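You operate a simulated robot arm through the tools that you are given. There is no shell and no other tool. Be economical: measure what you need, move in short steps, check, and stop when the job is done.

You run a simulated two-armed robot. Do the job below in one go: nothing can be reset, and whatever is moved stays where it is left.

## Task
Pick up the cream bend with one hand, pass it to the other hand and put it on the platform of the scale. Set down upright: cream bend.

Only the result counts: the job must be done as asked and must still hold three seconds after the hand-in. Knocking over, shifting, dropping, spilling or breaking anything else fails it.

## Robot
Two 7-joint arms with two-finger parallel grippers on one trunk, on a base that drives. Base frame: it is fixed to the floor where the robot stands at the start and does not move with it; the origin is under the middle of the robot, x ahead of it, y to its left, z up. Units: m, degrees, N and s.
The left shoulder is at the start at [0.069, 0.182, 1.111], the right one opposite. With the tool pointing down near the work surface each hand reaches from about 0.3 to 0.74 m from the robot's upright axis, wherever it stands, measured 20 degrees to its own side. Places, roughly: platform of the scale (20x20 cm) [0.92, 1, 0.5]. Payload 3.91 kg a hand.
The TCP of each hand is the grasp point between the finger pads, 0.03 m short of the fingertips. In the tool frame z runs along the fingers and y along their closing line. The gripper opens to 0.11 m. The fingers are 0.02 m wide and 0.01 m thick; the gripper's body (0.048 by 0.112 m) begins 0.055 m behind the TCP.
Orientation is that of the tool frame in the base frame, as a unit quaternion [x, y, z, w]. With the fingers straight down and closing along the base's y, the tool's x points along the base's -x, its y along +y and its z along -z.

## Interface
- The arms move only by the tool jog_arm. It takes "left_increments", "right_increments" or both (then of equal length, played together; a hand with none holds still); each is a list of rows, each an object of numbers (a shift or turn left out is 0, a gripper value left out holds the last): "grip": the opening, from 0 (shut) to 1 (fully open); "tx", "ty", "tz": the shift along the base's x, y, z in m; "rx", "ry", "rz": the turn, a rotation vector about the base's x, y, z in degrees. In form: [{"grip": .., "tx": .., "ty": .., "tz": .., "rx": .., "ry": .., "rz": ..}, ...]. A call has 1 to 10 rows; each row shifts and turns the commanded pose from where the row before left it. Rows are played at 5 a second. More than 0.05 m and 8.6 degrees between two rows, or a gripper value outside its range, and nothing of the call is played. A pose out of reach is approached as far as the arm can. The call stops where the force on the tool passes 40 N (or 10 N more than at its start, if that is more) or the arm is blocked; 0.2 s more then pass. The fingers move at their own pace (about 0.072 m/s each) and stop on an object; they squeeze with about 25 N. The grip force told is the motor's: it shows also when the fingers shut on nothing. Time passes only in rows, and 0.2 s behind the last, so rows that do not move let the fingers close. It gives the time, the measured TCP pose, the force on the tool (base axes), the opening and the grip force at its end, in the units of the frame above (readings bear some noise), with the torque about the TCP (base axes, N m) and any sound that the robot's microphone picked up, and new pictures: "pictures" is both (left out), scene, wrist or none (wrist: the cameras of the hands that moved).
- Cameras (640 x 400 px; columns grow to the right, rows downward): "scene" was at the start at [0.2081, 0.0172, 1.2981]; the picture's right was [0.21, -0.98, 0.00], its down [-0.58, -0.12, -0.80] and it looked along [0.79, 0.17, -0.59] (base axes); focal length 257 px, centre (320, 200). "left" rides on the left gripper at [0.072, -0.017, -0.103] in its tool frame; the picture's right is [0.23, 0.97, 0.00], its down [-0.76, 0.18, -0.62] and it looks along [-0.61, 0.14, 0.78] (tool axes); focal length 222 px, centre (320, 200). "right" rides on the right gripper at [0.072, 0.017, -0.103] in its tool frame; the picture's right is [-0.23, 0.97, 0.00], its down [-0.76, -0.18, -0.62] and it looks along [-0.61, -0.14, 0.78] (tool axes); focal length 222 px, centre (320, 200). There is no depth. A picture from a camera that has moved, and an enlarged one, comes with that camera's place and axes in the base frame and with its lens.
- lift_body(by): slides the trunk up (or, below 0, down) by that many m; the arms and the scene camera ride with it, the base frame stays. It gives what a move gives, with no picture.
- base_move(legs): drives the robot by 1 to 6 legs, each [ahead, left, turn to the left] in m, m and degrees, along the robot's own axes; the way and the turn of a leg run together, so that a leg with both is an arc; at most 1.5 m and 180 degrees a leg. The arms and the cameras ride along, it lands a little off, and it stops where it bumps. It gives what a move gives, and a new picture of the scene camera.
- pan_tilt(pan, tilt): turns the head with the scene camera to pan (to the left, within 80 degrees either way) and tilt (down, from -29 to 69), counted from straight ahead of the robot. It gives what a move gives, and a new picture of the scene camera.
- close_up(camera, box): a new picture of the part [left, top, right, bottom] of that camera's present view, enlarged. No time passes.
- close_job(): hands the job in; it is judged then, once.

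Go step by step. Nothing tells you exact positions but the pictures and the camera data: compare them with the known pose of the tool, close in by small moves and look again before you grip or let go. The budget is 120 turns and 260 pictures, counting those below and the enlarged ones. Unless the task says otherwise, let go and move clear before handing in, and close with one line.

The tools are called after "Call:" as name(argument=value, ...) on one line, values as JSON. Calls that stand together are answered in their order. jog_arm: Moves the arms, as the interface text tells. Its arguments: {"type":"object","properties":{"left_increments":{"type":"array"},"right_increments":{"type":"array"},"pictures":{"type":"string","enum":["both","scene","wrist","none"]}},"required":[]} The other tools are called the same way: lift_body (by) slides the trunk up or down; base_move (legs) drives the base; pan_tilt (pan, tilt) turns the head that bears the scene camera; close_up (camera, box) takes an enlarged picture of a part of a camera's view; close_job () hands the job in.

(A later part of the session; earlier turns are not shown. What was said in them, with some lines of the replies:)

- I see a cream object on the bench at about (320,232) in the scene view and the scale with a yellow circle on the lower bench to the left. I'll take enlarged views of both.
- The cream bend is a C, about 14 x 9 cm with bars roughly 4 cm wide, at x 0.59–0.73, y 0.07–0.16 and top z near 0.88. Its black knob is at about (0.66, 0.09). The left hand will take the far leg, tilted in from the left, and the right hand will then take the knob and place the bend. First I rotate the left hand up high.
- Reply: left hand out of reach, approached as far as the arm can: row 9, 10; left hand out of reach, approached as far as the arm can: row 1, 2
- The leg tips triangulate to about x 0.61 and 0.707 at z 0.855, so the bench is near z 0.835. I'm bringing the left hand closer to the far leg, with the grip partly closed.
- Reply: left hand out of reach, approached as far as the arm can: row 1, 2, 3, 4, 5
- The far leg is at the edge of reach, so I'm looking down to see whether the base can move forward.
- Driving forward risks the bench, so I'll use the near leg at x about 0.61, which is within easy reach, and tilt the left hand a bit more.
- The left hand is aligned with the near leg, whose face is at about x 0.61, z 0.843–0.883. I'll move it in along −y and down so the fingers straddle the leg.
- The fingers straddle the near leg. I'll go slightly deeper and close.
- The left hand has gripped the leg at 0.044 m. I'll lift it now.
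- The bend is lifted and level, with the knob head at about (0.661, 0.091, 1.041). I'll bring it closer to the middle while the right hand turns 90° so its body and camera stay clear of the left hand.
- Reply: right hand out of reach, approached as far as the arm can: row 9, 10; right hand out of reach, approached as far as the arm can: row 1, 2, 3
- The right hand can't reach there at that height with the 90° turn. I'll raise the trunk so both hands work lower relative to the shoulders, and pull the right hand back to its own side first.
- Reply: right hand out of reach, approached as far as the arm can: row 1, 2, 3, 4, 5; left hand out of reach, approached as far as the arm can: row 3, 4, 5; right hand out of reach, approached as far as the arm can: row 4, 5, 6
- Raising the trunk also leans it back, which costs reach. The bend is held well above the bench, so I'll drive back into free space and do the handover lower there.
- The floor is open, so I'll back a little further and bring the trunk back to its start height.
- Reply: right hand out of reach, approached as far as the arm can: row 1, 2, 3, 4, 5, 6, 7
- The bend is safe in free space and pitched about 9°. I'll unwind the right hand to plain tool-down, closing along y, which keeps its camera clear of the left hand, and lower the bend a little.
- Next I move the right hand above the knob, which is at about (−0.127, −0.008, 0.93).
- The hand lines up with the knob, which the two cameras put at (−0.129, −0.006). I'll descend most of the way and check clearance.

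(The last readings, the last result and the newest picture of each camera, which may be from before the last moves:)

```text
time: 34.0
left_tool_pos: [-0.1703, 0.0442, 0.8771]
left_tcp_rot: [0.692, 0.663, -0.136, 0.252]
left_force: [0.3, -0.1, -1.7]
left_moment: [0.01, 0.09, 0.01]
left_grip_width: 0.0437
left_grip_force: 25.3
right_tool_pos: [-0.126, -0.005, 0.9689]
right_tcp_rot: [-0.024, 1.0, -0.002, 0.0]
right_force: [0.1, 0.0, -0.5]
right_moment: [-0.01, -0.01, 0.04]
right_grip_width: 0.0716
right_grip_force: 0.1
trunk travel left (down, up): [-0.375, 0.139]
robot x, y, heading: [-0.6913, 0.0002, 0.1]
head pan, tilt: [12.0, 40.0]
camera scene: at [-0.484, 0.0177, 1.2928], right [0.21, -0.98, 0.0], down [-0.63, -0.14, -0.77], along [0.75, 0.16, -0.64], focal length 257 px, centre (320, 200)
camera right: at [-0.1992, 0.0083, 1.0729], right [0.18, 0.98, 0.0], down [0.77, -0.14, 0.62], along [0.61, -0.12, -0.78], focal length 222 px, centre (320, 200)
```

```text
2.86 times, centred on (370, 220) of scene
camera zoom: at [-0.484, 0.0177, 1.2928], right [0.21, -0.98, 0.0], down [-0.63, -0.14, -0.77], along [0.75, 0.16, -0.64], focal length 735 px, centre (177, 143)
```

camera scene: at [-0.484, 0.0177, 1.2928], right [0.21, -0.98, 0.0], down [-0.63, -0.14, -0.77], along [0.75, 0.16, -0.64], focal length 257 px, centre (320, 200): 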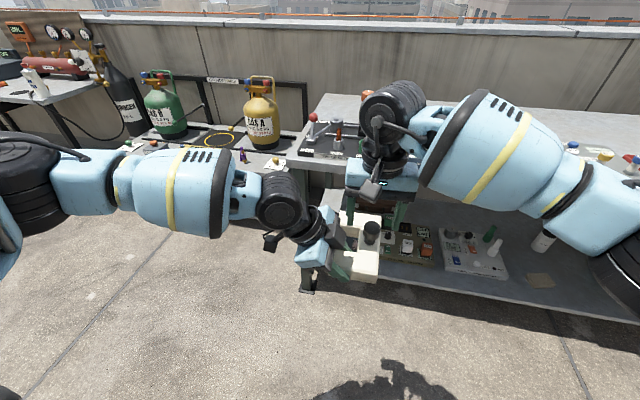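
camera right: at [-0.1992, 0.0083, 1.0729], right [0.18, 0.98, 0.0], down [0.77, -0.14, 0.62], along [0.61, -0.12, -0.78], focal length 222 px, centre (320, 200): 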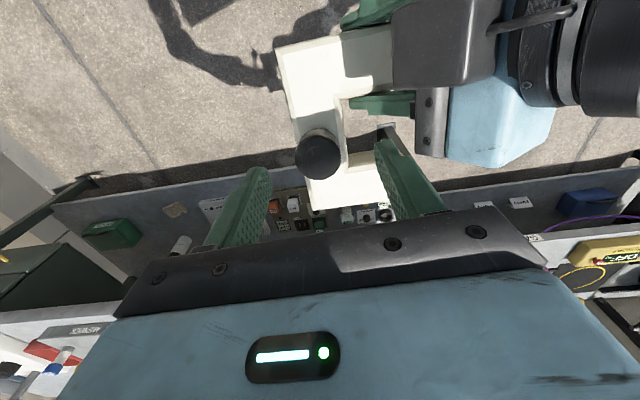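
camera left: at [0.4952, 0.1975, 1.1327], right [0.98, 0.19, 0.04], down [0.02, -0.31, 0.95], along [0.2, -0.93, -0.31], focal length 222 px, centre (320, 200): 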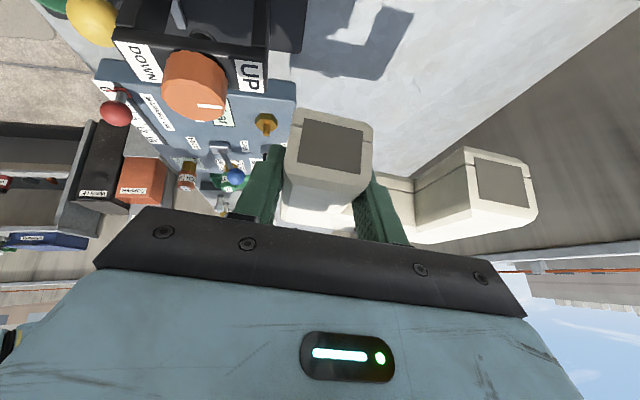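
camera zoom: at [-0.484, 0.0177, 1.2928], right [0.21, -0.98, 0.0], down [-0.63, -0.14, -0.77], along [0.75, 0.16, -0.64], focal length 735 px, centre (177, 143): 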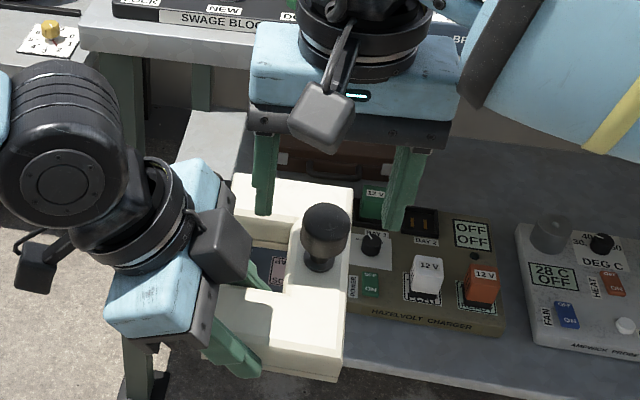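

Clearance is good and the knob sits centred between the fingers. I'll descend the last 3.5 cm.

Call:
jog_arm(right_increments=[{"tz": -0.018, "tx": -0.001}, {"tz": -0.017, "tx": -0.001}, {}], pictures="wrist")

Call:
close_up(camera="scene", box=[290, 150, 450, 290])

```text
time: 34.8
left_tool_pos: [-0.1704, 0.0451, 0.8777]
left_tcp_rot: [0.693, 0.662, -0.136, 0.251]
left_force: [0.3, -0.7, -1.1]
left_moment: [0.05, 0.11, 0.01]
left_grip_width: 0.0439
left_grip_force: 25.0
right_tool_pos: [-0.1292, -0.0049, 0.9321]
right_tcp_rot: [-0.024, 1.0, -0.002, 0.0]
right_force: [0.3, -0.1, 0.5]
right_moment: [0.0, 0.0, 0.0]
right_grip_width: 0.0717
right_grip_force: 0.0
trunk travel left (down, up): [-0.375, 0.139]
robot x, y, heading: [-0.6886, 0.0037, 0.4]
head pan, tilt: [12.0, 40.0]
camera right: at [-0.2016, 0.0086, 1.0372], right [0.18, 0.98, 0.0], down [0.77, -0.14, 0.62], along [0.61, -0.11, -0.78], focal length 222 px, centre (320, 200)
```

right: 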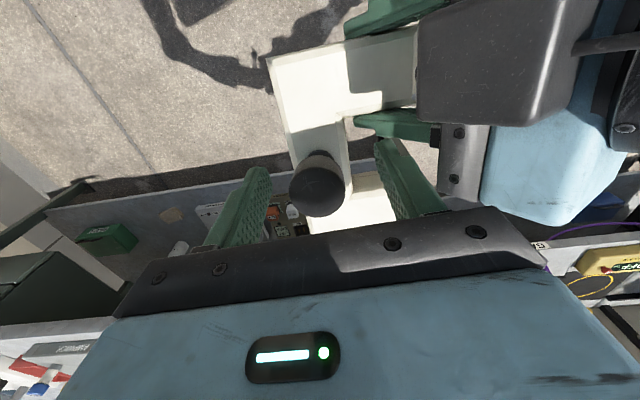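

```text
2.86 times, centred on (370, 220) of scene
camera zoom: at [-0.4838, 0.0177, 1.2927], right [0.21, -0.98, 0.0], down [-0.63, -0.14, -0.77], along [0.75, 0.16, -0.64], focal length 735 px, centre (177, 143)
```

zoom: 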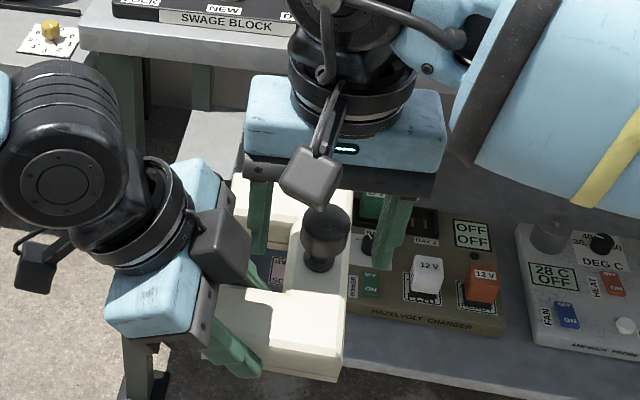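

The right fingers straddle the knob head at the right height, so I'm closing on it.

Call:
jog_arm(right_increments=[{"grip": 0.0}, {}, {}, {}], pictures="wrist")

Call:
close_up(camera="scene", box=[290, 150, 450, 290])

```text
time: 35.8
left_tool_pos: [-0.1701, 0.0449, 0.8779]
left_tcp_rot: [0.691, 0.663, -0.137, 0.252]
left_force: [-2.1, 8.4, -0.2]
left_moment: [-0.63, 0.01, 0.14]
left_grip_width: 0.0438
left_grip_force: 24.9
right_tool_pos: [-0.1282, -0.0066, 0.9329]
right_tcp_rot: [-0.025, 1.0, -0.002, 0.0]
right_force: [1.5, -7.9, -1.2]
right_moment: [0.05, -0.09, 0.1]
right_grip_width: 0.0311
right_grip_force: 25.5
trunk travel left (down, up): [-0.375, 0.139]
robot x, y, heading: [-0.6886, 0.0036, 0.1]
head pan, tilt: [12.0, 40.0]
camera right: at [-0.201, 0.008, 1.0373], right [0.18, 0.98, -0.01], down [0.77, -0.14, 0.62], along [0.61, -0.12, -0.78], focal length 222 px, centre (320, 200)
```

right: 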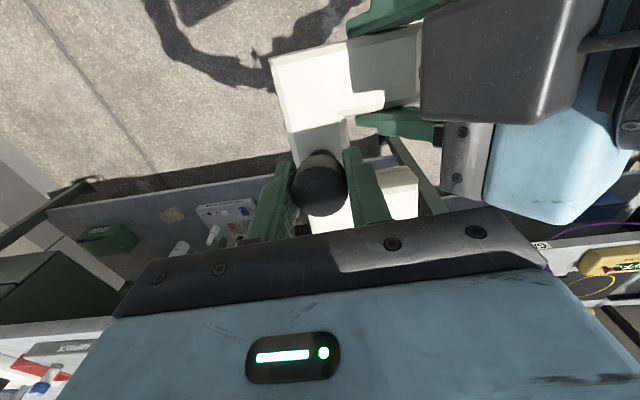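

```text
2.86 times, centred on (370, 220) of scene
camera zoom: at [-0.4837, 0.0176, 1.2927], right [0.21, -0.98, 0.0], down [-0.63, -0.14, -0.77], along [0.75, 0.16, -0.64], focal length 735 px, centre (177, 143)
```

zoom: 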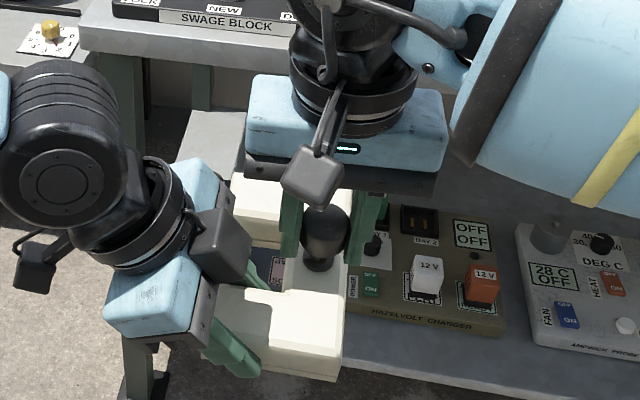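

The right hand holds the knob at 0.031 m. I'll open the left hand partway and withdraw it to the left and up.

Call:
jog_arm(left_increments=[{"grip": 0.66}, {}, {}, {"ty": 0.02, "tz": 0.01}, {"ty": 0.03, "tz": 0.015}, {"ty": 0.04, "tz": 0.02}, {"ty": 0.04, "tz": 0.02}, {}])

Call:
close_up(camera="scene", box=[290, 150, 450, 290])

```text
time: 37.6
left_tool_pos: [-0.1707, 0.171, 0.9409]
left_tcp_rot: [0.691, 0.663, -0.136, 0.252]
left_force: [0.2, 0.4, -0.5]
left_moment: [-0.01, -0.01, 0.0]
left_grip_width: 0.0725
left_grip_force: 0.0
right_tool_pos: [-0.1282, -0.0053, 0.9338]
right_tcp_rot: [-0.025, 1.0, -0.002, -0.001]
right_force: [-1.3, -0.2, 0.4]
right_moment: [0.0, 0.02, 0.01]
right_grip_width: 0.0315
right_grip_force: 24.9
trunk travel left (down, up): [-0.375, 0.139]
robot x, y, heading: [-0.6848, 0.0035, 0.1]
head pan, tilt: [12.0, 40.0]
camera scene: at [-0.4834, 0.0172, 1.2926], right [0.21, -0.98, 0.0], down [-0.63, -0.14, -0.77], along [0.75, 0.16, -0.64], focal length 257 px, centre (320, 200)
camera left: at [-0.1948, 0.2873, 0.9873], right [0.98, 0.2, 0.04], down [0.02, -0.31, 0.95], along [0.2, -0.93, -0.31], focal length 222 px, centre (320, 200)
```

scene: 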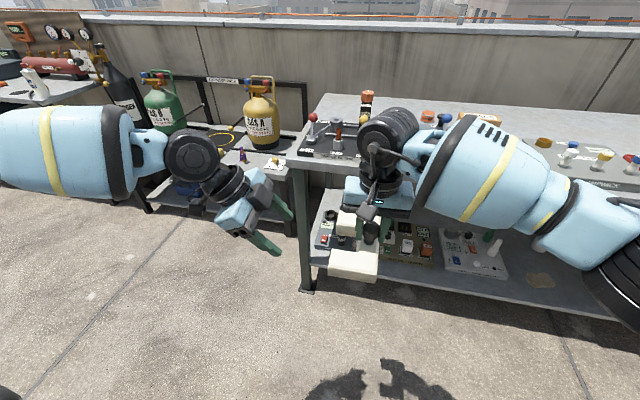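
left: 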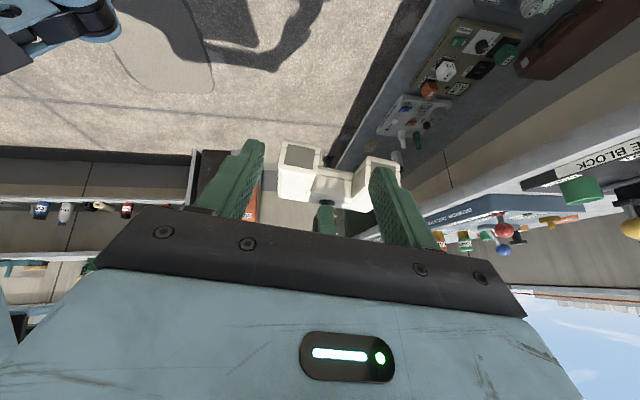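

```text
2.86 times, centred on (370, 220) of scene
camera zoom: at [-0.4834, 0.0172, 1.2926], right [0.21, -0.98, 0.0], down [-0.63, -0.14, -0.77], along [0.75, 0.16, -0.64], focal length 735 px, centre (177, 143)
```

zoom: 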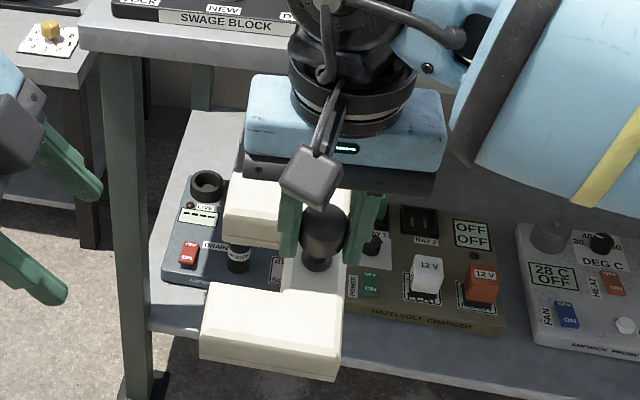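

The handover is done and the bend hangs securely from the right hand. I'll tuck the left hand away and look left to plan the drive to the scale.

Call:
jog_arm(left_increments=[{"ty": 0.04, "tz": 0.03}, {"ty": 0.03, "tz": 0.03, "tx": -0.02}, {"tz": 0.03, "tx": -0.04}, {"tx": -0.04, "tz": 0.02}, {}], pictures="none")

Call:
pan_tilt(pan=50, tilt=30)

```text
time: 38.8
left_tool_pos: [-0.2679, 0.2427, 1.0492]
left_tcp_rot: [0.692, 0.663, -0.137, 0.252]
left_force: [0.7, -0.5, -0.1]
left_moment: [0.01, 0.02, 0.0]
left_grip_width: 0.0726
left_grip_force: 0.1
right_tool_pos: [-0.1277, -0.005, 0.9331]
right_tcp_rot: [-0.024, 1.0, -0.002, -0.001]
right_force: [-0.1, 0.4, -0.3]
right_moment: [-0.02, 0.03, 0.02]
right_grip_width: 0.0314
right_grip_force: 25.0
trunk travel left (down, up): [-0.375, 0.139]
robot x, y, heading: [-0.6878, -0.001, 0.3]
head pan, tilt: [12.0, 40.0]
```

```text
time: 39.8
left_tool_pos: [-0.2677, 0.2414, 1.0494]
left_tcp_rot: [0.691, 0.663, -0.136, 0.252]
left_force: [0.4, -0.6, 0.2]
left_moment: [0.02, 0.0, -0.04]
left_grip_width: 0.0725
left_grip_force: 0.1
right_tool_pos: [-0.1295, -0.0063, 0.9332]
right_tcp_rot: [-0.024, 1.0, -0.002, 0.0]
right_force: [0.2, 0.1, 0.1]
right_moment: [-0.04, -0.02, 0.0]
right_grip_width: 0.0311
right_grip_force: 25.3
trunk travel left (down, up): [-0.375, 0.139]
robot x, y, heading: [-0.6893, -0.0005, 0.4]
head pan, tilt: [50.0, 30.0]
camera scene: at [-0.5088, 0.0691, 1.308], right [0.77, -0.64, 0.0], down [-0.32, -0.38, -0.87], along [0.55, 0.66, -0.5], focal length 257 px, centre (320, 200)
```

scene: 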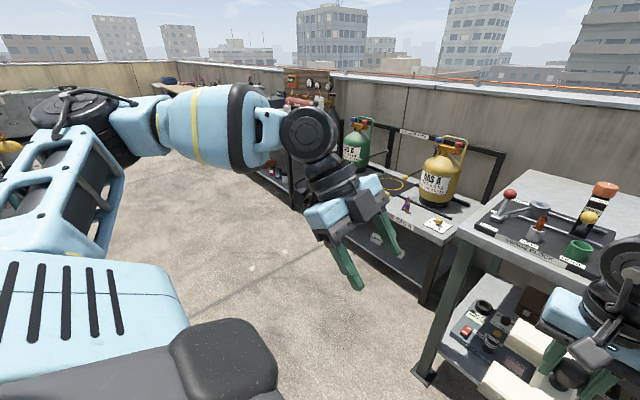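

The floor to the left is open, so I'll drive 1.2 m left and look again.

Call:
base_move(legs=[[0, 1.2, 0]])

Call:
pan_tilt(pan=-5, tilt=30)

```text
time: 50.9
left_tool_pos: [-0.2653, 1.4756, 1.0502]
left_tcp_rot: [0.694, 0.66, -0.137, 0.252]
left_force: [-0.6, -0.4, -0.3]
left_moment: [-0.01, 0.03, 0.0]
left_grip_width: 0.0724
left_grip_force: 0.1
right_tool_pos: [-0.1277, 1.2278, 0.9335]
right_tcp_rot: [-0.021, 1.0, -0.001, -0.001]
right_force: [0.0, 0.1, -0.3]
right_moment: [-0.04, 0.01, 0.01]
right_grip_width: 0.0311
right_grip_force: 24.7
trunk travel left (down, up): [-0.375, 0.139]
robot x, y, heading: [-0.6891, 1.238, -0.1]
head pan, tilt: [50.0, 30.0]
camera scene: at [-0.5076, 1.3044, 1.3081], right [0.76, -0.65, 0.0], down [-0.32, -0.38, -0.87], along [0.56, 0.66, -0.5], focal length 257 px, centre (320, 200)
```

scene: 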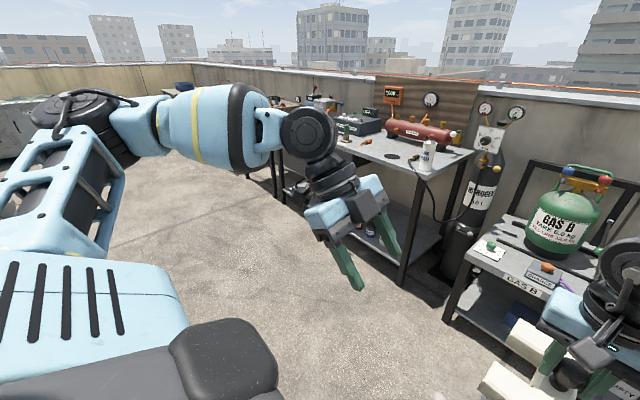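

```text
time: 52.1
left_tool_pos: [-0.266, 1.4745, 1.0505]
left_tcp_rot: [0.694, 0.661, -0.137, 0.252]
left_force: [-1.0, -0.2, -1.5]
left_moment: [0.01, 0.0, -0.02]
left_grip_width: 0.0724
left_grip_force: 0.1
right_tool_pos: [-0.1275, 1.2271, 0.9328]
right_tcp_rot: [-0.02, 1.0, -0.002, -0.002]
right_force: [-0.2, -0.1, 0.5]
right_moment: [-0.07, 0.0, 0.01]
right_grip_width: 0.0312
right_grip_force: 25.3
trunk travel left (down, up): [-0.375, 0.139]
robot x, y, heading: [-0.6902, 1.2345, -0.3]
head pan, tilt: [-5.0, 30.0]
camera scene: at [-0.476, 1.2271, 1.3081], right [-0.09, -1.0, 0.0], down [-0.5, 0.05, -0.87], along [0.86, -0.08, -0.5], focal length 257 px, centre (320, 200)
```

scene: 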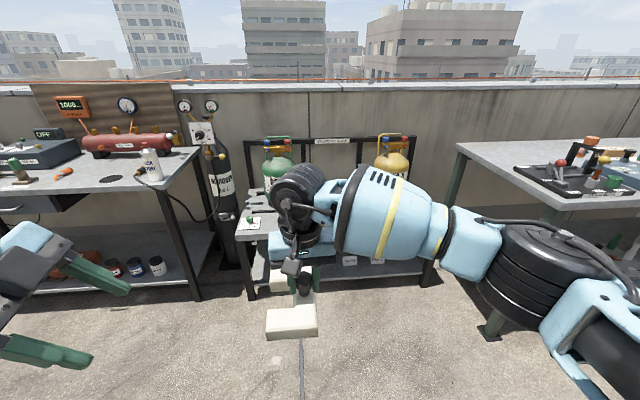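

The gas bench spans y 0.4–1.56 with its front edge near x 0.58. I'll tuck the left hand closer to the body before approaching.

Call:
jog_arm(left_increments=[{"tx": -0.03, "tz": 0.02}, {"tx": -0.03, "tz": 0.02}, {"tx": -0.03, "tz": 0.02}, {"tx": -0.03, "tz": 0.02}, {"tx": -0.02, "ry": 8}, {}], pictures="scene")

Call:
base_move(legs=[[0.5, 0, 0]])

```text
time: 53.5
left_tool_pos: [-0.4052, 1.4763, 1.1304]
left_tcp_rot: [0.682, 0.677, -0.185, 0.205]
left_force: [0.5, -0.1, -0.7]
left_moment: [-0.01, 0.0, -0.02]
left_grip_width: 0.0728
left_grip_force: 0.1
right_tool_pos: [-0.1274, 1.2262, 0.9333]
right_tcp_rot: [-0.021, 1.0, -0.002, -0.001]
right_force: [1.2, -0.3, 0.3]
right_moment: [-0.03, -0.01, -0.01]
right_grip_width: 0.0309
right_grip_force: 24.8
trunk travel left (down, up): [-0.375, 0.139]
robot x, y, heading: [-0.6886, 1.2412, -0.3]
head pan, tilt: [-5.0, 30.0]
camera scene: at [-0.4762, 1.2271, 1.3081], right [-0.09, -1.0, 0.0], down [-0.5, 0.05, -0.87], along [0.86, -0.08, -0.5], focal length 257 px, centre (320, 200)
```

scene: 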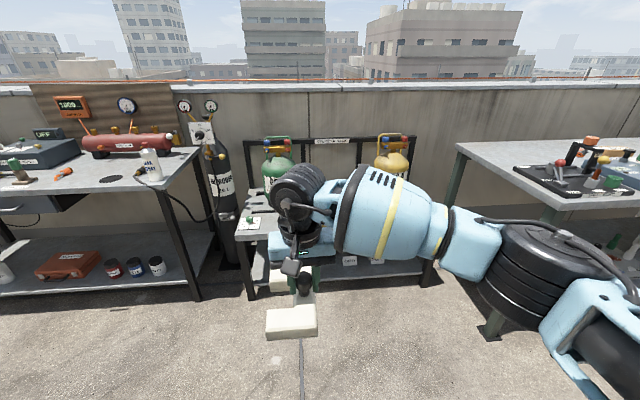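

```text
time: 56.5
left_tool_pos: [0.098, 1.4722, 1.1308]
left_tcp_rot: [0.684, 0.675, -0.185, 0.205]
left_force: [-0.3, 0.0, 0.1]
left_moment: [-0.03, 0.03, 0.0]
left_grip_width: 0.0729
left_grip_force: 0.1
right_tool_pos: [0.3734, 1.2215, 0.9332]
right_tcp_rot: [-0.019, 1.0, -0.002, -0.001]
right_force: [0.2, -0.6, 0.2]
right_moment: [-0.01, 0.04, 0.02]
right_grip_width: 0.0313
right_grip_force: 24.4
trunk travel left (down, up): [-0.375, 0.139]
robot x, y, heading: [-0.1859, 1.2324, -0.5]
head pan, tilt: [-5.0, 30.0]
camera scene: at [0.0258, 1.2231, 1.308], right [-0.1, -1.0, 0.0], down [-0.5, 0.05, -0.87], along [0.86, -0.08, -0.5], focal length 257 px, centre (320, 200)
```

scene: 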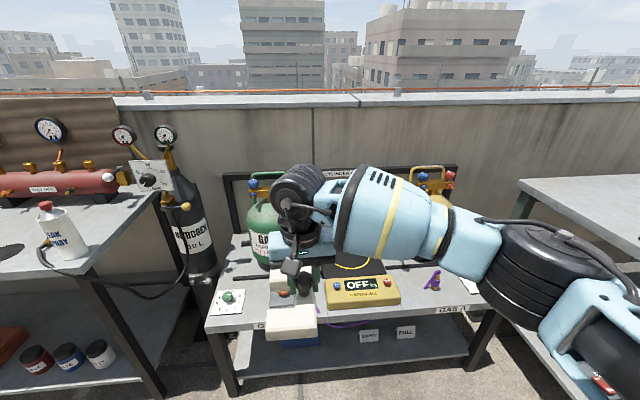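

The platform lies between cylinder A (about 0.95, 0.68) and cylinder B (about 0.95, 1.38). I'll line the right hand up with y = 1.0 first so the arm goes straight in between them.

Call:
jog_arm(right_increments=[{"ty": -0.04}, {"ty": -0.04}, {"ty": -0.04}, {"ty": -0.04}, {"ty": -0.04}, {"ty": -0.02, "ry": 4.5}, {"ry": 4.5}, {}])

```text
time: 58.3
left_tool_pos: [0.0983, 1.4716, 1.1309]
left_tcp_rot: [0.684, 0.675, -0.186, 0.205]
left_force: [-0.3, -0.2, 0.0]
left_moment: [-0.01, 0.02, 0.03]
left_grip_width: 0.0728
left_grip_force: 0.1
right_tool_pos: [0.3731, 1.0018, 0.9332]
right_tcp_rot: [-0.019, 0.997, -0.001, -0.079]
right_force: [-1.3, -0.3, -0.8]
right_moment: [-0.04, 0.0, -0.02]
right_grip_width: 0.0315
right_grip_force: 24.9
trunk travel left (down, up): [-0.375, 0.139]
robot x, y, heading: [-0.189, 1.2333, -0.6]
head pan, tilt: [-5.0, 30.0]
camera scene: at [0.0253, 1.2229, 1.3081], right [-0.1, -1.0, 0.0], down [-0.5, 0.05, -0.87], along [0.86, -0.08, -0.5], focal length 257 px, centre (320, 200)
camera right: at [0.318, 1.0163, 1.0469], right [0.19, 0.98, -0.03], down [0.86, -0.15, 0.49], along [0.48, -0.12, -0.87], focal length 222 px, centre (320, 200)
```

scene: 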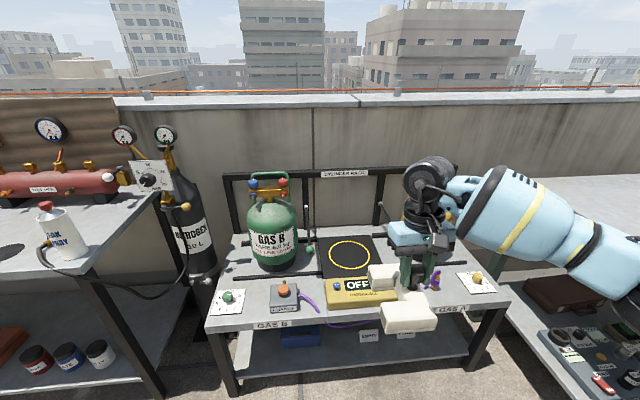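
right: 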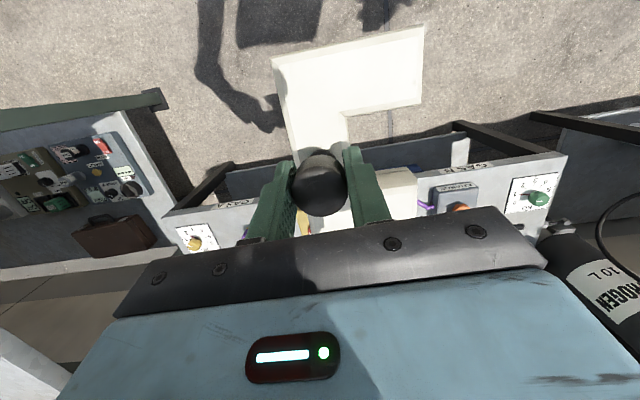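

The platform is visible now, so I'll take an enlarged view of it and of the held bend.

Call:
close_up(camera="scene", box=[230, 190, 490, 350])

```text
2.46 times, centred on (360, 270) of scene
camera zoom: at [0.0253, 1.2229, 1.3081], right [-0.1, -1.0, 0.0], down [-0.5, 0.05, -0.87], along [0.86, -0.08, -0.5], focal length 633 px, centre (222, 28)
```

zoom: 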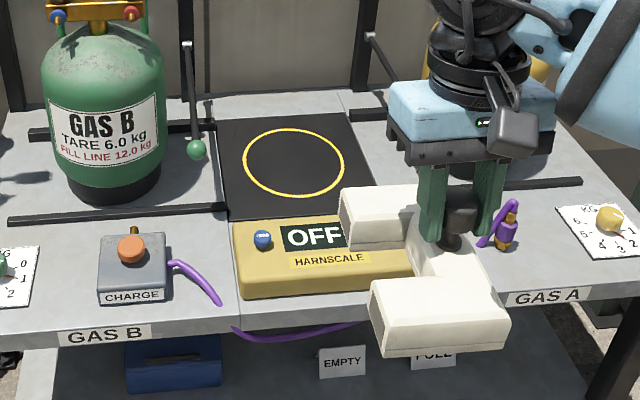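

The small balls are the ends of two valve levers at about (0.78, 1.195, 0.65) and (0.78, 0.81, 0.65). The platform itself is clear, so I drive forward with the bend held high.

Call:
base_move(legs=[[0.42, 0, 0.6]])

Call:
jog_arm(right_increments=[{"tx": 0.03}, {"tx": 0.03}, {"tx": 0.03}, {"tx": 0.03}, {}])

```text
time: 60.9
left_tool_pos: [0.5155, 1.472, 1.1318]
left_tcp_rot: [0.683, 0.677, -0.184, 0.204]
left_force: [-0.6, -0.8, 0.5]
left_moment: [-0.01, 0.02, -0.03]
left_grip_width: 0.0725
left_grip_force: 0.1
right_tool_pos: [0.794, 1.0043, 0.9316]
right_tcp_rot: [-0.023, 0.997, 0.0, -0.079]
right_force: [-0.1, 0.1, 0.0]
right_moment: [-0.02, 0.0, 0.01]
right_grip_width: 0.0313
right_grip_force: 24.5
trunk travel left (down, up): [-0.375, 0.139]
robot x, y, heading: [0.2324, 1.229, -0.3]
head pan, tilt: [-5.0, 30.0]
camera scene: at [0.4445, 1.2227, 1.308], right [-0.09, -1.0, 0.0], down [-0.5, 0.04, -0.87], along [0.86, -0.08, -0.5], focal length 257 px, centre (320, 200)
```

scene: 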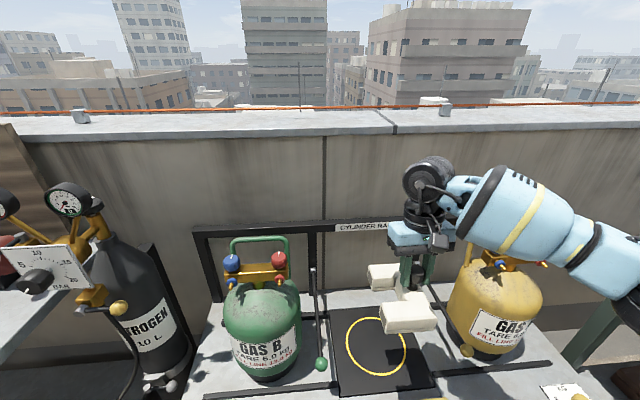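

```text
time: 62.1
left_tool_pos: [0.5144, 1.4694, 1.1309]
left_tcp_rot: [0.682, 0.677, -0.184, 0.204]
left_force: [-0.4, 0.4, -0.1]
left_moment: [0.02, -0.04, 0.03]
left_grip_width: 0.0726
left_grip_force: 0.2
right_tool_pos: [0.9117, 1.0015, 0.9326]
right_tcp_rot: [-0.022, 0.997, 0.0, -0.078]
right_force: [-1.0, 0.0, 0.4]
right_moment: [0.02, 0.02, -0.03]
right_grip_width: 0.0312
right_grip_force: 24.8
trunk travel left (down, up): [-0.375, 0.139]
robot x, y, heading: [0.2328, 1.2294, -0.1]
head pan, tilt: [-5.0, 30.0]
camera scene: at [0.444, 1.2202, 1.3081], right [-0.09, -1.0, 0.0], down [-0.5, 0.05, -0.87], along [0.86, -0.08, -0.5], focal length 257 px, centre (320, 200)
camera right: at [0.8565, 1.0152, 1.0457], right [0.18, 0.98, -0.03], down [0.86, -0.14, 0.5], along [0.48, -0.12, -0.87], focal length 222 px, centre (320, 200)
```

scene: 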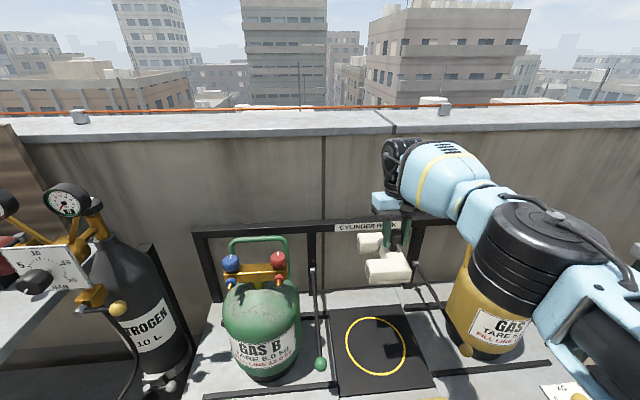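
right: 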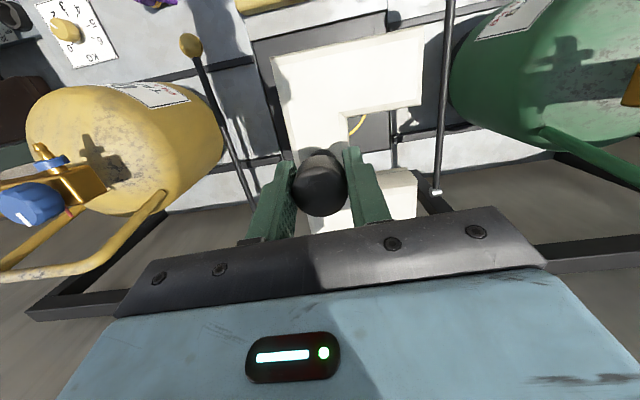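

The arm now runs straight in above the platform. I'll lower the trunk a little and check how the arm behaves near the levers and cylinders.

Call:
lift_body(by=-0.12)

Call:
pan_tilt(pan=-15, tilt=38)

```text
time: 63.6
left_tool_pos: [0.5147, 1.4715, 1.0109]
left_tcp_rot: [0.682, 0.677, -0.185, 0.205]
left_force: [-0.6, 0.0, -0.4]
left_moment: [0.01, -0.01, 0.0]
left_grip_width: 0.0727
left_grip_force: 0.1
right_tool_pos: [0.9146, 1.0042, 0.814]
right_tcp_rot: [-0.022, 0.997, -0.001, -0.079]
right_force: [-0.7, 0.2, -0.1]
right_moment: [-0.03, 0.0, 0.01]
right_grip_width: 0.0313
right_grip_force: 25.1
trunk travel left (down, up): [-0.255, 0.259]
robot x, y, heading: [0.2281, 1.2306, -0.3]
head pan, tilt: [-5.0, 30.0]
```

```text
time: 64.3
left_tool_pos: [0.5157, 1.4716, 1.0102]
left_tcp_rot: [0.682, 0.677, -0.185, 0.206]
left_force: [0.9, -0.2, -0.4]
left_moment: [0.0, -0.01, 0.04]
left_grip_width: 0.0725
left_grip_force: 0.1
right_tool_pos: [0.9138, 1.0042, 0.8126]
right_tcp_rot: [-0.022, 0.997, -0.001, -0.078]
right_force: [-0.1, -0.1, 0.5]
right_moment: [-0.03, 0.04, 0.0]
right_grip_width: 0.0311
right_grip_force: 25.4
trunk travel left (down, up): [-0.255, 0.259]
robot x, y, heading: [0.2317, 1.2316, -0.2]
head pan, tilt: [-15.0, 38.0]
camera scene: at [0.4711, 1.2082, 1.1736], right [-0.26, -0.97, 0.0], down [-0.59, 0.16, -0.79], along [0.76, -0.2, -0.62], focal length 257 px, centre (320, 200)
```

scene: 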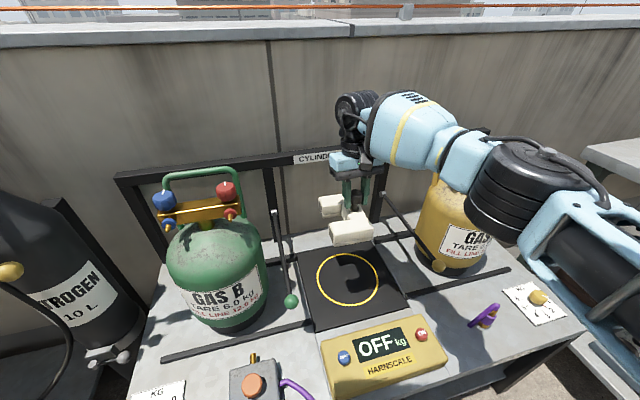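

The way down looks clear. I'll descend with the arm, which straightens it and pulls the elbow away from cylinder A.

Call:
jog_arm(right_increments=[{"tz": -0.03, "ty": -0.01}, {"tz": -0.03, "ty": -0.01}, {"tz": -0.03}, {}])

```text
time: 65.3
left_tool_pos: [0.5161, 1.4713, 1.0106]
left_tcp_rot: [0.683, 0.677, -0.185, 0.204]
left_force: [-0.6, 0.5, 0.2]
left_moment: [0.0, -0.03, -0.01]
left_grip_width: 0.0724
left_grip_force: 0.1
right_tool_pos: [0.9146, 0.9851, 0.7219]
right_tcp_rot: [-0.023, 0.997, -0.001, -0.078]
right_force: [0.7, 0.6, -0.1]
right_moment: [0.0, 0.01, -0.01]
right_grip_width: 0.0317
right_grip_force: 25.1
trunk travel left (down, up): [-0.255, 0.259]
robot x, y, heading: [0.2313, 1.2279, -0.2]
head pan, tilt: [-15.0, 38.0]
camera scene: at [0.4709, 1.2081, 1.1736], right [-0.26, -0.97, 0.0], down [-0.59, 0.16, -0.79], along [0.76, -0.2, -0.62], focal length 257 px, centre (320, 200)
camera right: at [0.8592, 0.9989, 0.8354], right [0.18, 0.98, -0.03], down [0.86, -0.14, 0.5], along [0.48, -0.12, -0.87], focal length 222 px, centre (320, 200)
```

scene: 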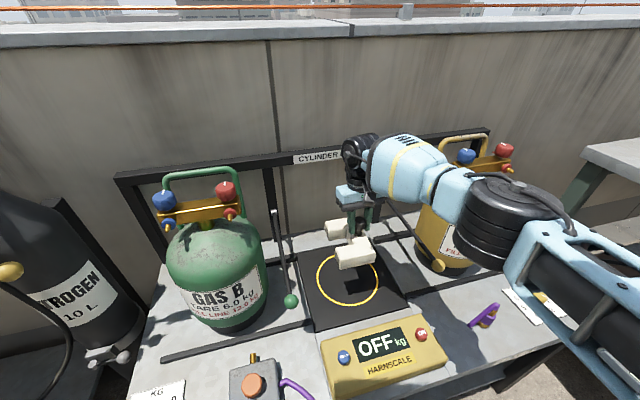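
right: 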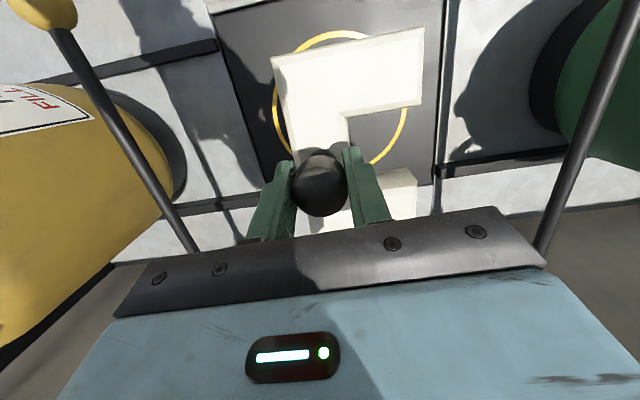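

The circle centre measures to about (0.893, 1.01), so the knob should go to about (0.893, 0.985). I'll descend further and check.

Call:
jog_arm(right_increments=[{"tz": -0.03, "tx": -0.01}, {"tz": -0.03, "tx": -0.01}, {"tz": -0.03}, {}])

Call:
close_up(camera="scene", box=[270, 180, 430, 340])

```text
time: 66.3
left_tool_pos: [0.5144, 1.4709, 1.0114]
left_tcp_rot: [0.682, 0.677, -0.185, 0.205]
left_force: [0.6, 0.2, -0.5]
left_moment: [0.01, 0.01, -0.03]
left_grip_width: 0.0723
left_grip_force: 0.0
right_tool_pos: [0.8938, 0.9852, 0.6329]
right_tcp_rot: [-0.023, 0.997, -0.001, -0.079]
right_force: [0.4, -0.2, -0.4]
right_moment: [0.02, 0.04, -0.01]
right_grip_width: 0.0311
right_grip_force: 24.8
trunk travel left (down, up): [-0.255, 0.259]
robot x, y, heading: [0.2311, 1.2359, 0.0]
head pan, tilt: [-15.0, 38.0]
camera scene: at [0.4709, 1.208, 1.1736], right [-0.26, -0.97, 0.0], down [-0.59, 0.16, -0.79], along [0.76, -0.2, -0.62], focal length 257 px, centre (320, 200)
camera right: at [0.838, 0.9996, 0.7466], right [0.18, 0.98, -0.03], down [0.86, -0.14, 0.5], along [0.48, -0.12, -0.87], focal length 222 px, centre (320, 200)
```

scene: 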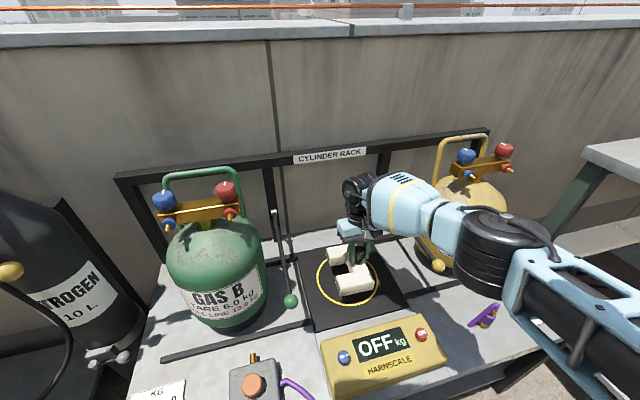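
right: 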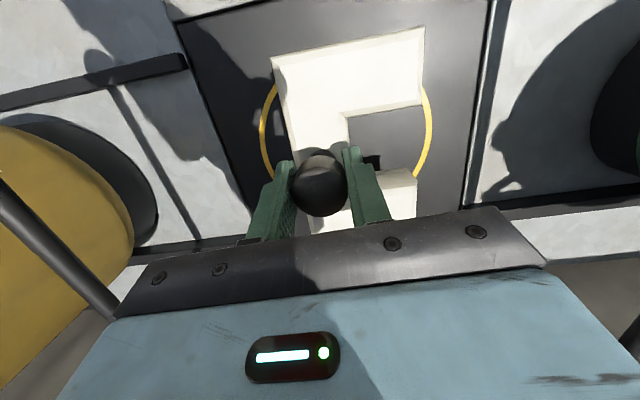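

```text
2.50 times, centred on (350, 260) of scene
camera zoom: at [0.4709, 1.208, 1.1736], right [-0.26, -0.97, 0.0], down [-0.59, 0.16, -0.79], along [0.76, -0.2, -0.62], focal length 643 px, centre (245, 50)
```

zoom: 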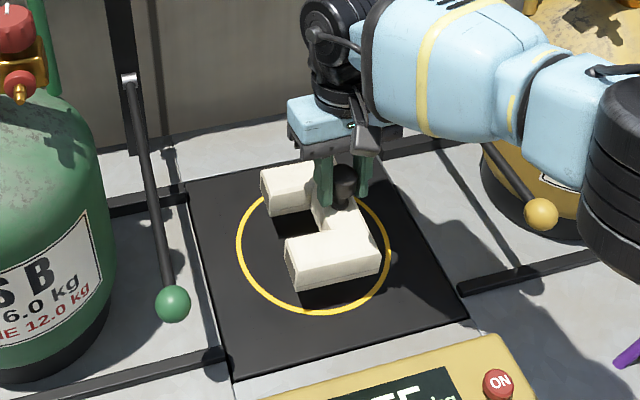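

The bend is well centred over the circle. I'll lower it most of the rest of the way and watch the force.

Call:
jog_arm(right_increments=[{"tz": -0.02}, {"tz": -0.015}, {"tz": -0.005}, {}], pictures="none")

Call:
close_up(camera="scene", box=[300, 210, 400, 310])

```text
time: 67.3
left_tool_pos: [0.5144, 1.4722, 1.0102]
left_tcp_rot: [0.682, 0.678, -0.184, 0.205]
left_force: [0.5, 0.0, -0.9]
left_moment: [-0.04, 0.03, -0.01]
left_grip_width: 0.0725
left_grip_force: 0.0
right_tool_pos: [0.8937, 0.9861, 0.5926]
right_tcp_rot: [-0.022, 0.997, -0.001, -0.078]
right_force: [-0.5, -0.1, 0.0]
right_moment: [-0.03, -0.01, 0.0]
right_grip_width: 0.0311
right_grip_force: 25.1
trunk travel left (down, up): [-0.255, 0.259]
robot x, y, heading: [0.2345, 1.2263, -0.2]
head pan, tilt: [-15.0, 38.0]
```

```text
4.00 times, centred on (350, 260) of scene
camera zoom: at [0.4711, 1.2081, 1.1735], right [-0.26, -0.97, 0.0], down [-0.59, 0.16, -0.79], along [0.76, -0.2, -0.62], focal length 1029 px, centre (200, -40)
```

zoom: 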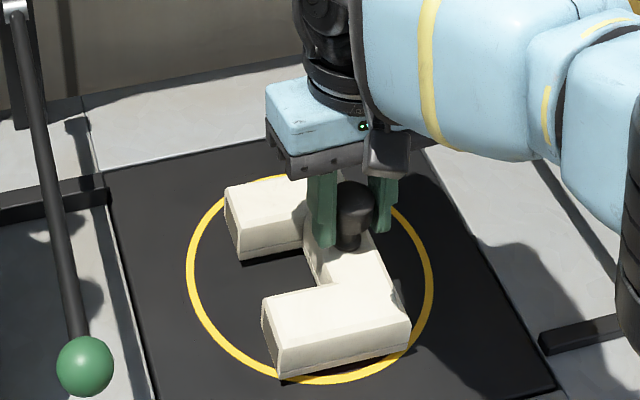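

There's no contact yet, with only a small gap left. I'll lower in millimetre steps.

Call:
jog_arm(right_increments=[{"tz": -0.004}, {"tz": -0.002}, {}], pictures="none")

Call:
jog_arm(right_increments=[{"tz": -0.002}, {}], pictures="none")

Call:
close_up(camera="scene", box=[300, 220, 380, 310])

```text
time: 68.1
left_tool_pos: [0.5148, 1.4718, 1.0112]
left_tcp_rot: [0.683, 0.677, -0.185, 0.205]
left_force: [0.1, -0.9, 0.1]
left_moment: [0.0, -0.01, -0.01]
left_grip_width: 0.0726
left_grip_force: 0.1
right_tool_pos: [0.8926, 0.984, 0.5884]
right_tcp_rot: [-0.022, 0.997, -0.001, -0.08]
right_force: [1.1, -0.4, 1.5]
right_moment: [-0.07, 0.07, 0.0]
right_grip_width: 0.0312
right_grip_force: 24.8
trunk travel left (down, up): [-0.255, 0.259]
robot x, y, heading: [0.2317, 1.2307, 0.0]
head pan, tilt: [-15.0, 38.0]
```

```text
time: 68.7
left_tool_pos: [0.5152, 1.4724, 1.0104]
left_tcp_rot: [0.682, 0.677, -0.186, 0.207]
left_force: [-0.6, -0.2, -0.7]
left_moment: [-0.03, 0.02, 0.02]
left_grip_width: 0.0726
left_grip_force: 0.2
right_tool_pos: [0.8922, 0.9849, 0.5863]
right_tcp_rot: [-0.022, 0.997, 0.0, -0.077]
right_force: [5.0, 0.0, 12.1]
right_moment: [-0.23, 0.52, 0.06]
right_grip_width: 0.0314
right_grip_force: 24.5
trunk travel left (down, up): [-0.255, 0.259]
robot x, y, heading: [0.2336, 1.2309, 0.0]
head pan, tilt: [-15.0, 38.0]
```

```text
4.44 times, centred on (340, 265) of scene
camera zoom: at [0.4704, 1.2085, 1.1738], right [-0.26, -0.97, 0.0], down [-0.59, 0.16, -0.79], along [0.76, -0.2, -0.62], focal length 1144 px, centre (231, -89)
```

zoom: 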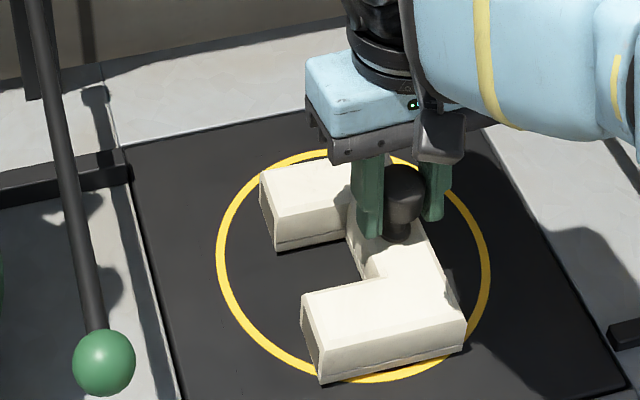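

Contact is on the near leg first (12 N, with a pitch moment). I'll level it slightly.

Call:
jog_arm(right_increments=[{"ry": 1.0}, {}], pictures="none")

```text
time: 69.3
left_tool_pos: [0.5148, 1.4721, 1.0099]
left_tcp_rot: [0.682, 0.677, -0.185, 0.205]
left_force: [-0.4, 0.5, 1.2]
left_moment: [0.0, 0.05, -0.02]
left_grip_width: 0.0727
left_grip_force: 0.0
right_tool_pos: [0.8872, 0.9777, 0.587]
right_tcp_rot: [-0.022, 0.996, -0.001, -0.088]
right_force: [-0.4, 0.3, 0.7]
right_moment: [0.02, -0.14, 0.07]
right_grip_width: 0.0312
right_grip_force: 25.4
right hand out of reach, approached as far as the arm can: row 1
trunk travel left (down, up): [-0.255, 0.259]
robot x, y, heading: [0.2333, 1.2322, -0.4]
head pan, tilt: [-15.0, 38.0]
```

Call:
jog_arm(right_increments=[{"tz": -0.002}, {}], pictures="none")

Call:
close_up(camera="scene", box=[300, 220, 380, 310])

```text
time: 69.9
left_tool_pos: [0.5137, 1.4732, 1.011]
left_tcp_rot: [0.683, 0.676, -0.186, 0.206]
left_force: [-0.6, 0.5, 0.2]
left_moment: [0.03, -0.01, 0.05]
left_grip_width: 0.0725
left_grip_force: 0.2
right_tool_pos: [0.887, 0.9766, 0.5868]
right_tcp_rot: [-0.023, 0.996, -0.001, -0.087]
right_force: [-0.9, 1.2, 3.7]
right_moment: [-0.1, -0.3, 0.04]
right_grip_width: 0.0312
right_grip_force: 24.6
trunk travel left (down, up): [-0.255, 0.259]
robot x, y, heading: [0.2325, 1.2312, -0.4]
head pan, tilt: [-15.0, 38.0]
```

```text
4.44 times, centred on (340, 265) of scene
camera zoom: at [0.4705, 1.2083, 1.1737], right [-0.26, -0.97, 0.0], down [-0.59, 0.16, -0.79], along [0.76, -0.2, -0.62], focal length 1144 px, centre (231, -89)
```

zoom: 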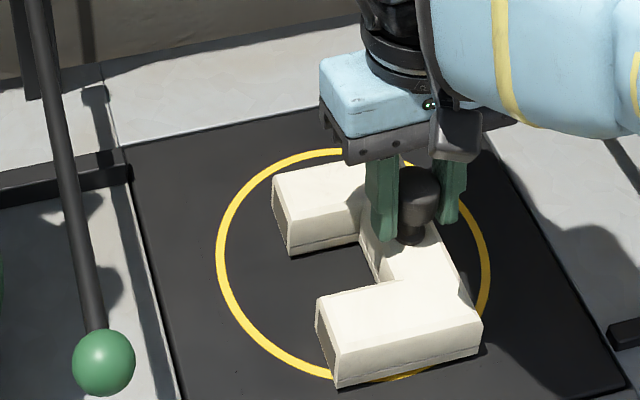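

The bend is essentially level and resting lightly on the platform. I'll open the right fingers and lift away.

Call:
jog_arm(right_increments=[{"grip": 0.3}, {"grip": 0.65}, {}, {}], pictures="wrist")

Call:
close_up(camera="scene", box=[300, 220, 380, 310])

```text
time: 70.9
left_tool_pos: [0.5151, 1.4722, 1.0102]
left_tcp_rot: [0.682, 0.677, -0.185, 0.205]
left_force: [0.0, 0.2, -0.5]
left_moment: [-0.01, 0.01, 0.01]
left_grip_width: 0.0726
left_grip_force: 0.0
right_tool_pos: [0.8871, 0.9759, 0.5862]
right_tcp_rot: [-0.023, 0.996, -0.002, -0.087]
right_force: [0.7, 0.1, -0.8]
right_moment: [0.01, 0.02, -0.01]
right_grip_width: 0.0715
right_grip_force: 0.1
trunk travel left (down, up): [-0.255, 0.259]
robot x, y, heading: [0.2309, 1.2326, -0.3]
head pan, tilt: [-15.0, 38.0]
camera right: at [0.834, 0.9906, 0.7014], right [0.18, 0.98, -0.04], down [0.87, -0.14, 0.48], along [0.47, -0.12, -0.88], focal length 222 px, centre (320, 200)
```

right: 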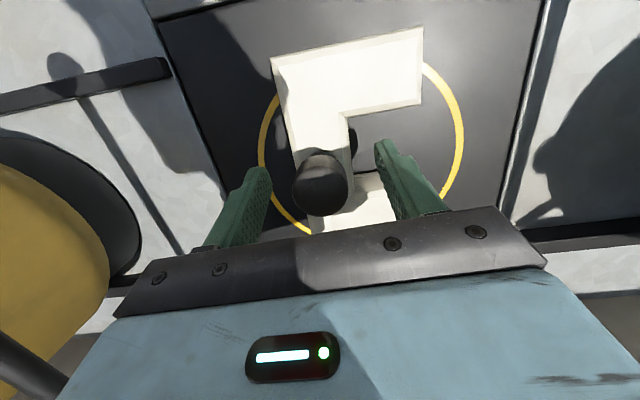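

```text
4.44 times, centred on (340, 265) of scene
camera zoom: at [0.471, 1.2082, 1.1735], right [-0.26, -0.97, 0.0], down [-0.59, 0.16, -0.79], along [0.76, -0.2, -0.62], focal length 1144 px, centre (231, -89)
```

zoom: 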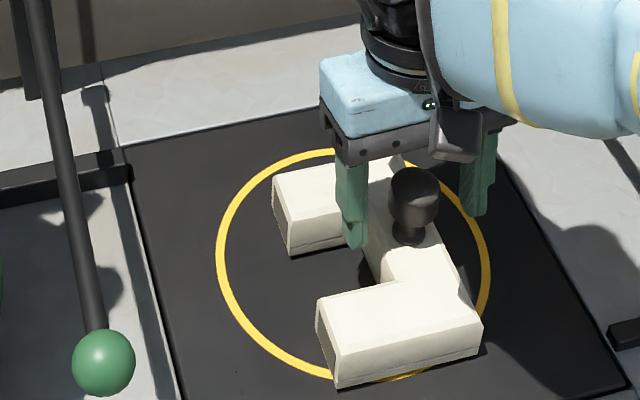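

The bend sits flat inside the circle, and I'll raise the right hand straight up.

Call:
jog_arm(right_increments=[{"tz": 0.02}, {"tz": 0.03}, {"tz": 0.04}, {"tz": 0.05}, {"tz": 0.05}, {"tz": 0.05}, {}])

Call:
close_up(camera="scene", box=[270, 180, 430, 340])

```text
time: 72.5
left_tool_pos: [0.515, 1.4713, 1.0108]
left_tcp_rot: [0.682, 0.677, -0.184, 0.206]
left_force: [-0.3, -1.0, 0.2]
left_moment: [-0.02, -0.01, -0.02]
left_grip_width: 0.0726
left_grip_force: 0.1
right_tool_pos: [0.8884, 0.9757, 0.8283]
right_tcp_rot: [-0.022, 0.996, -0.001, -0.088]
right_force: [-0.2, 0.2, 0.3]
right_moment: [-0.01, 0.02, -0.03]
right_grip_width: 0.0716
right_grip_force: 0.0
trunk travel left (down, up): [-0.255, 0.259]
robot x, y, heading: [0.2304, 1.2315, 0.0]
head pan, tilt: [-15.0, 38.0]
camera scene: at [0.4712, 1.208, 1.1735], right [-0.26, -0.97, 0.0], down [-0.59, 0.16, -0.79], along [0.76, -0.2, -0.62], focal length 257 px, centre (320, 200)
camera right: at [0.8345, 0.9898, 0.9439], right [0.18, 0.98, -0.04], down [0.87, -0.14, 0.48], along [0.47, -0.12, -0.88], focal length 222 px, centre (320, 200)
```

scene: 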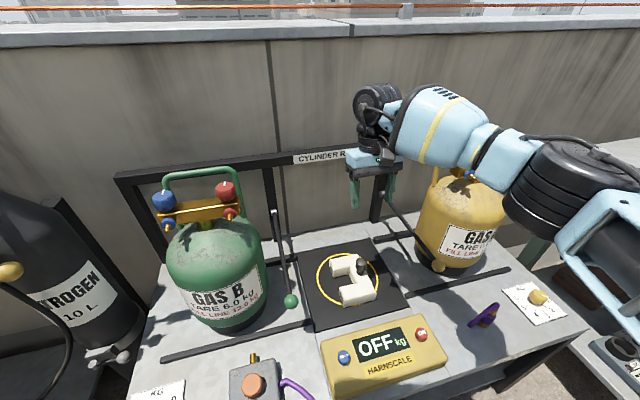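
right: 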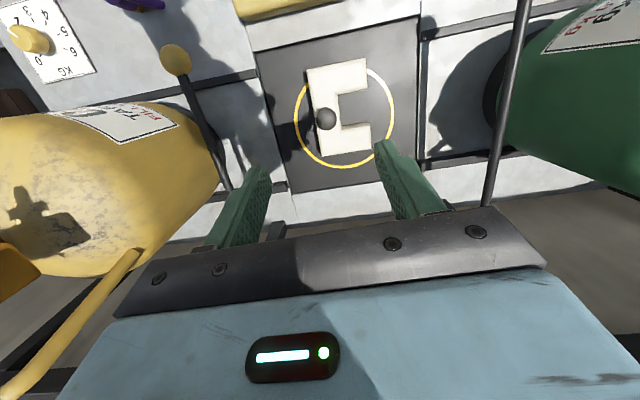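

```text
2.50 times, centred on (350, 260) of scene
camera zoom: at [0.4712, 1.208, 1.1735], right [-0.26, -0.97, 0.0], down [-0.59, 0.16, -0.79], along [0.76, -0.2, -0.62], focal length 643 px, centre (245, 50)
```

zoom: 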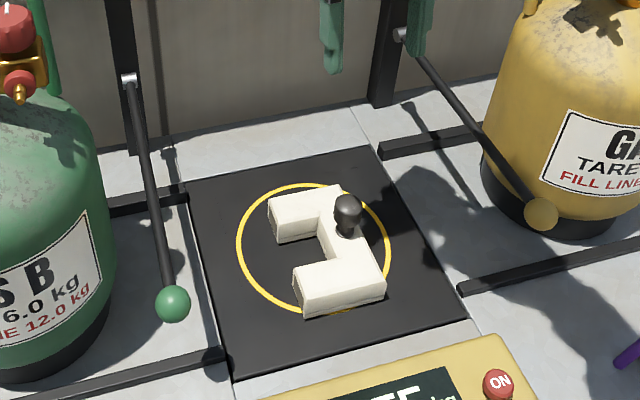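

The cream bend stands upright on the scale platform, both hands are clear, and nothing else looks disturbed. I'm handing the job in.

Call:
close_job()

```text
The job is handed in.
```

The cream bend was picked up with the left hand, passed to the right, and set upright on the scale platform inside the yellow circle. I saw nothing else knocked or moved, and the job is handed in.
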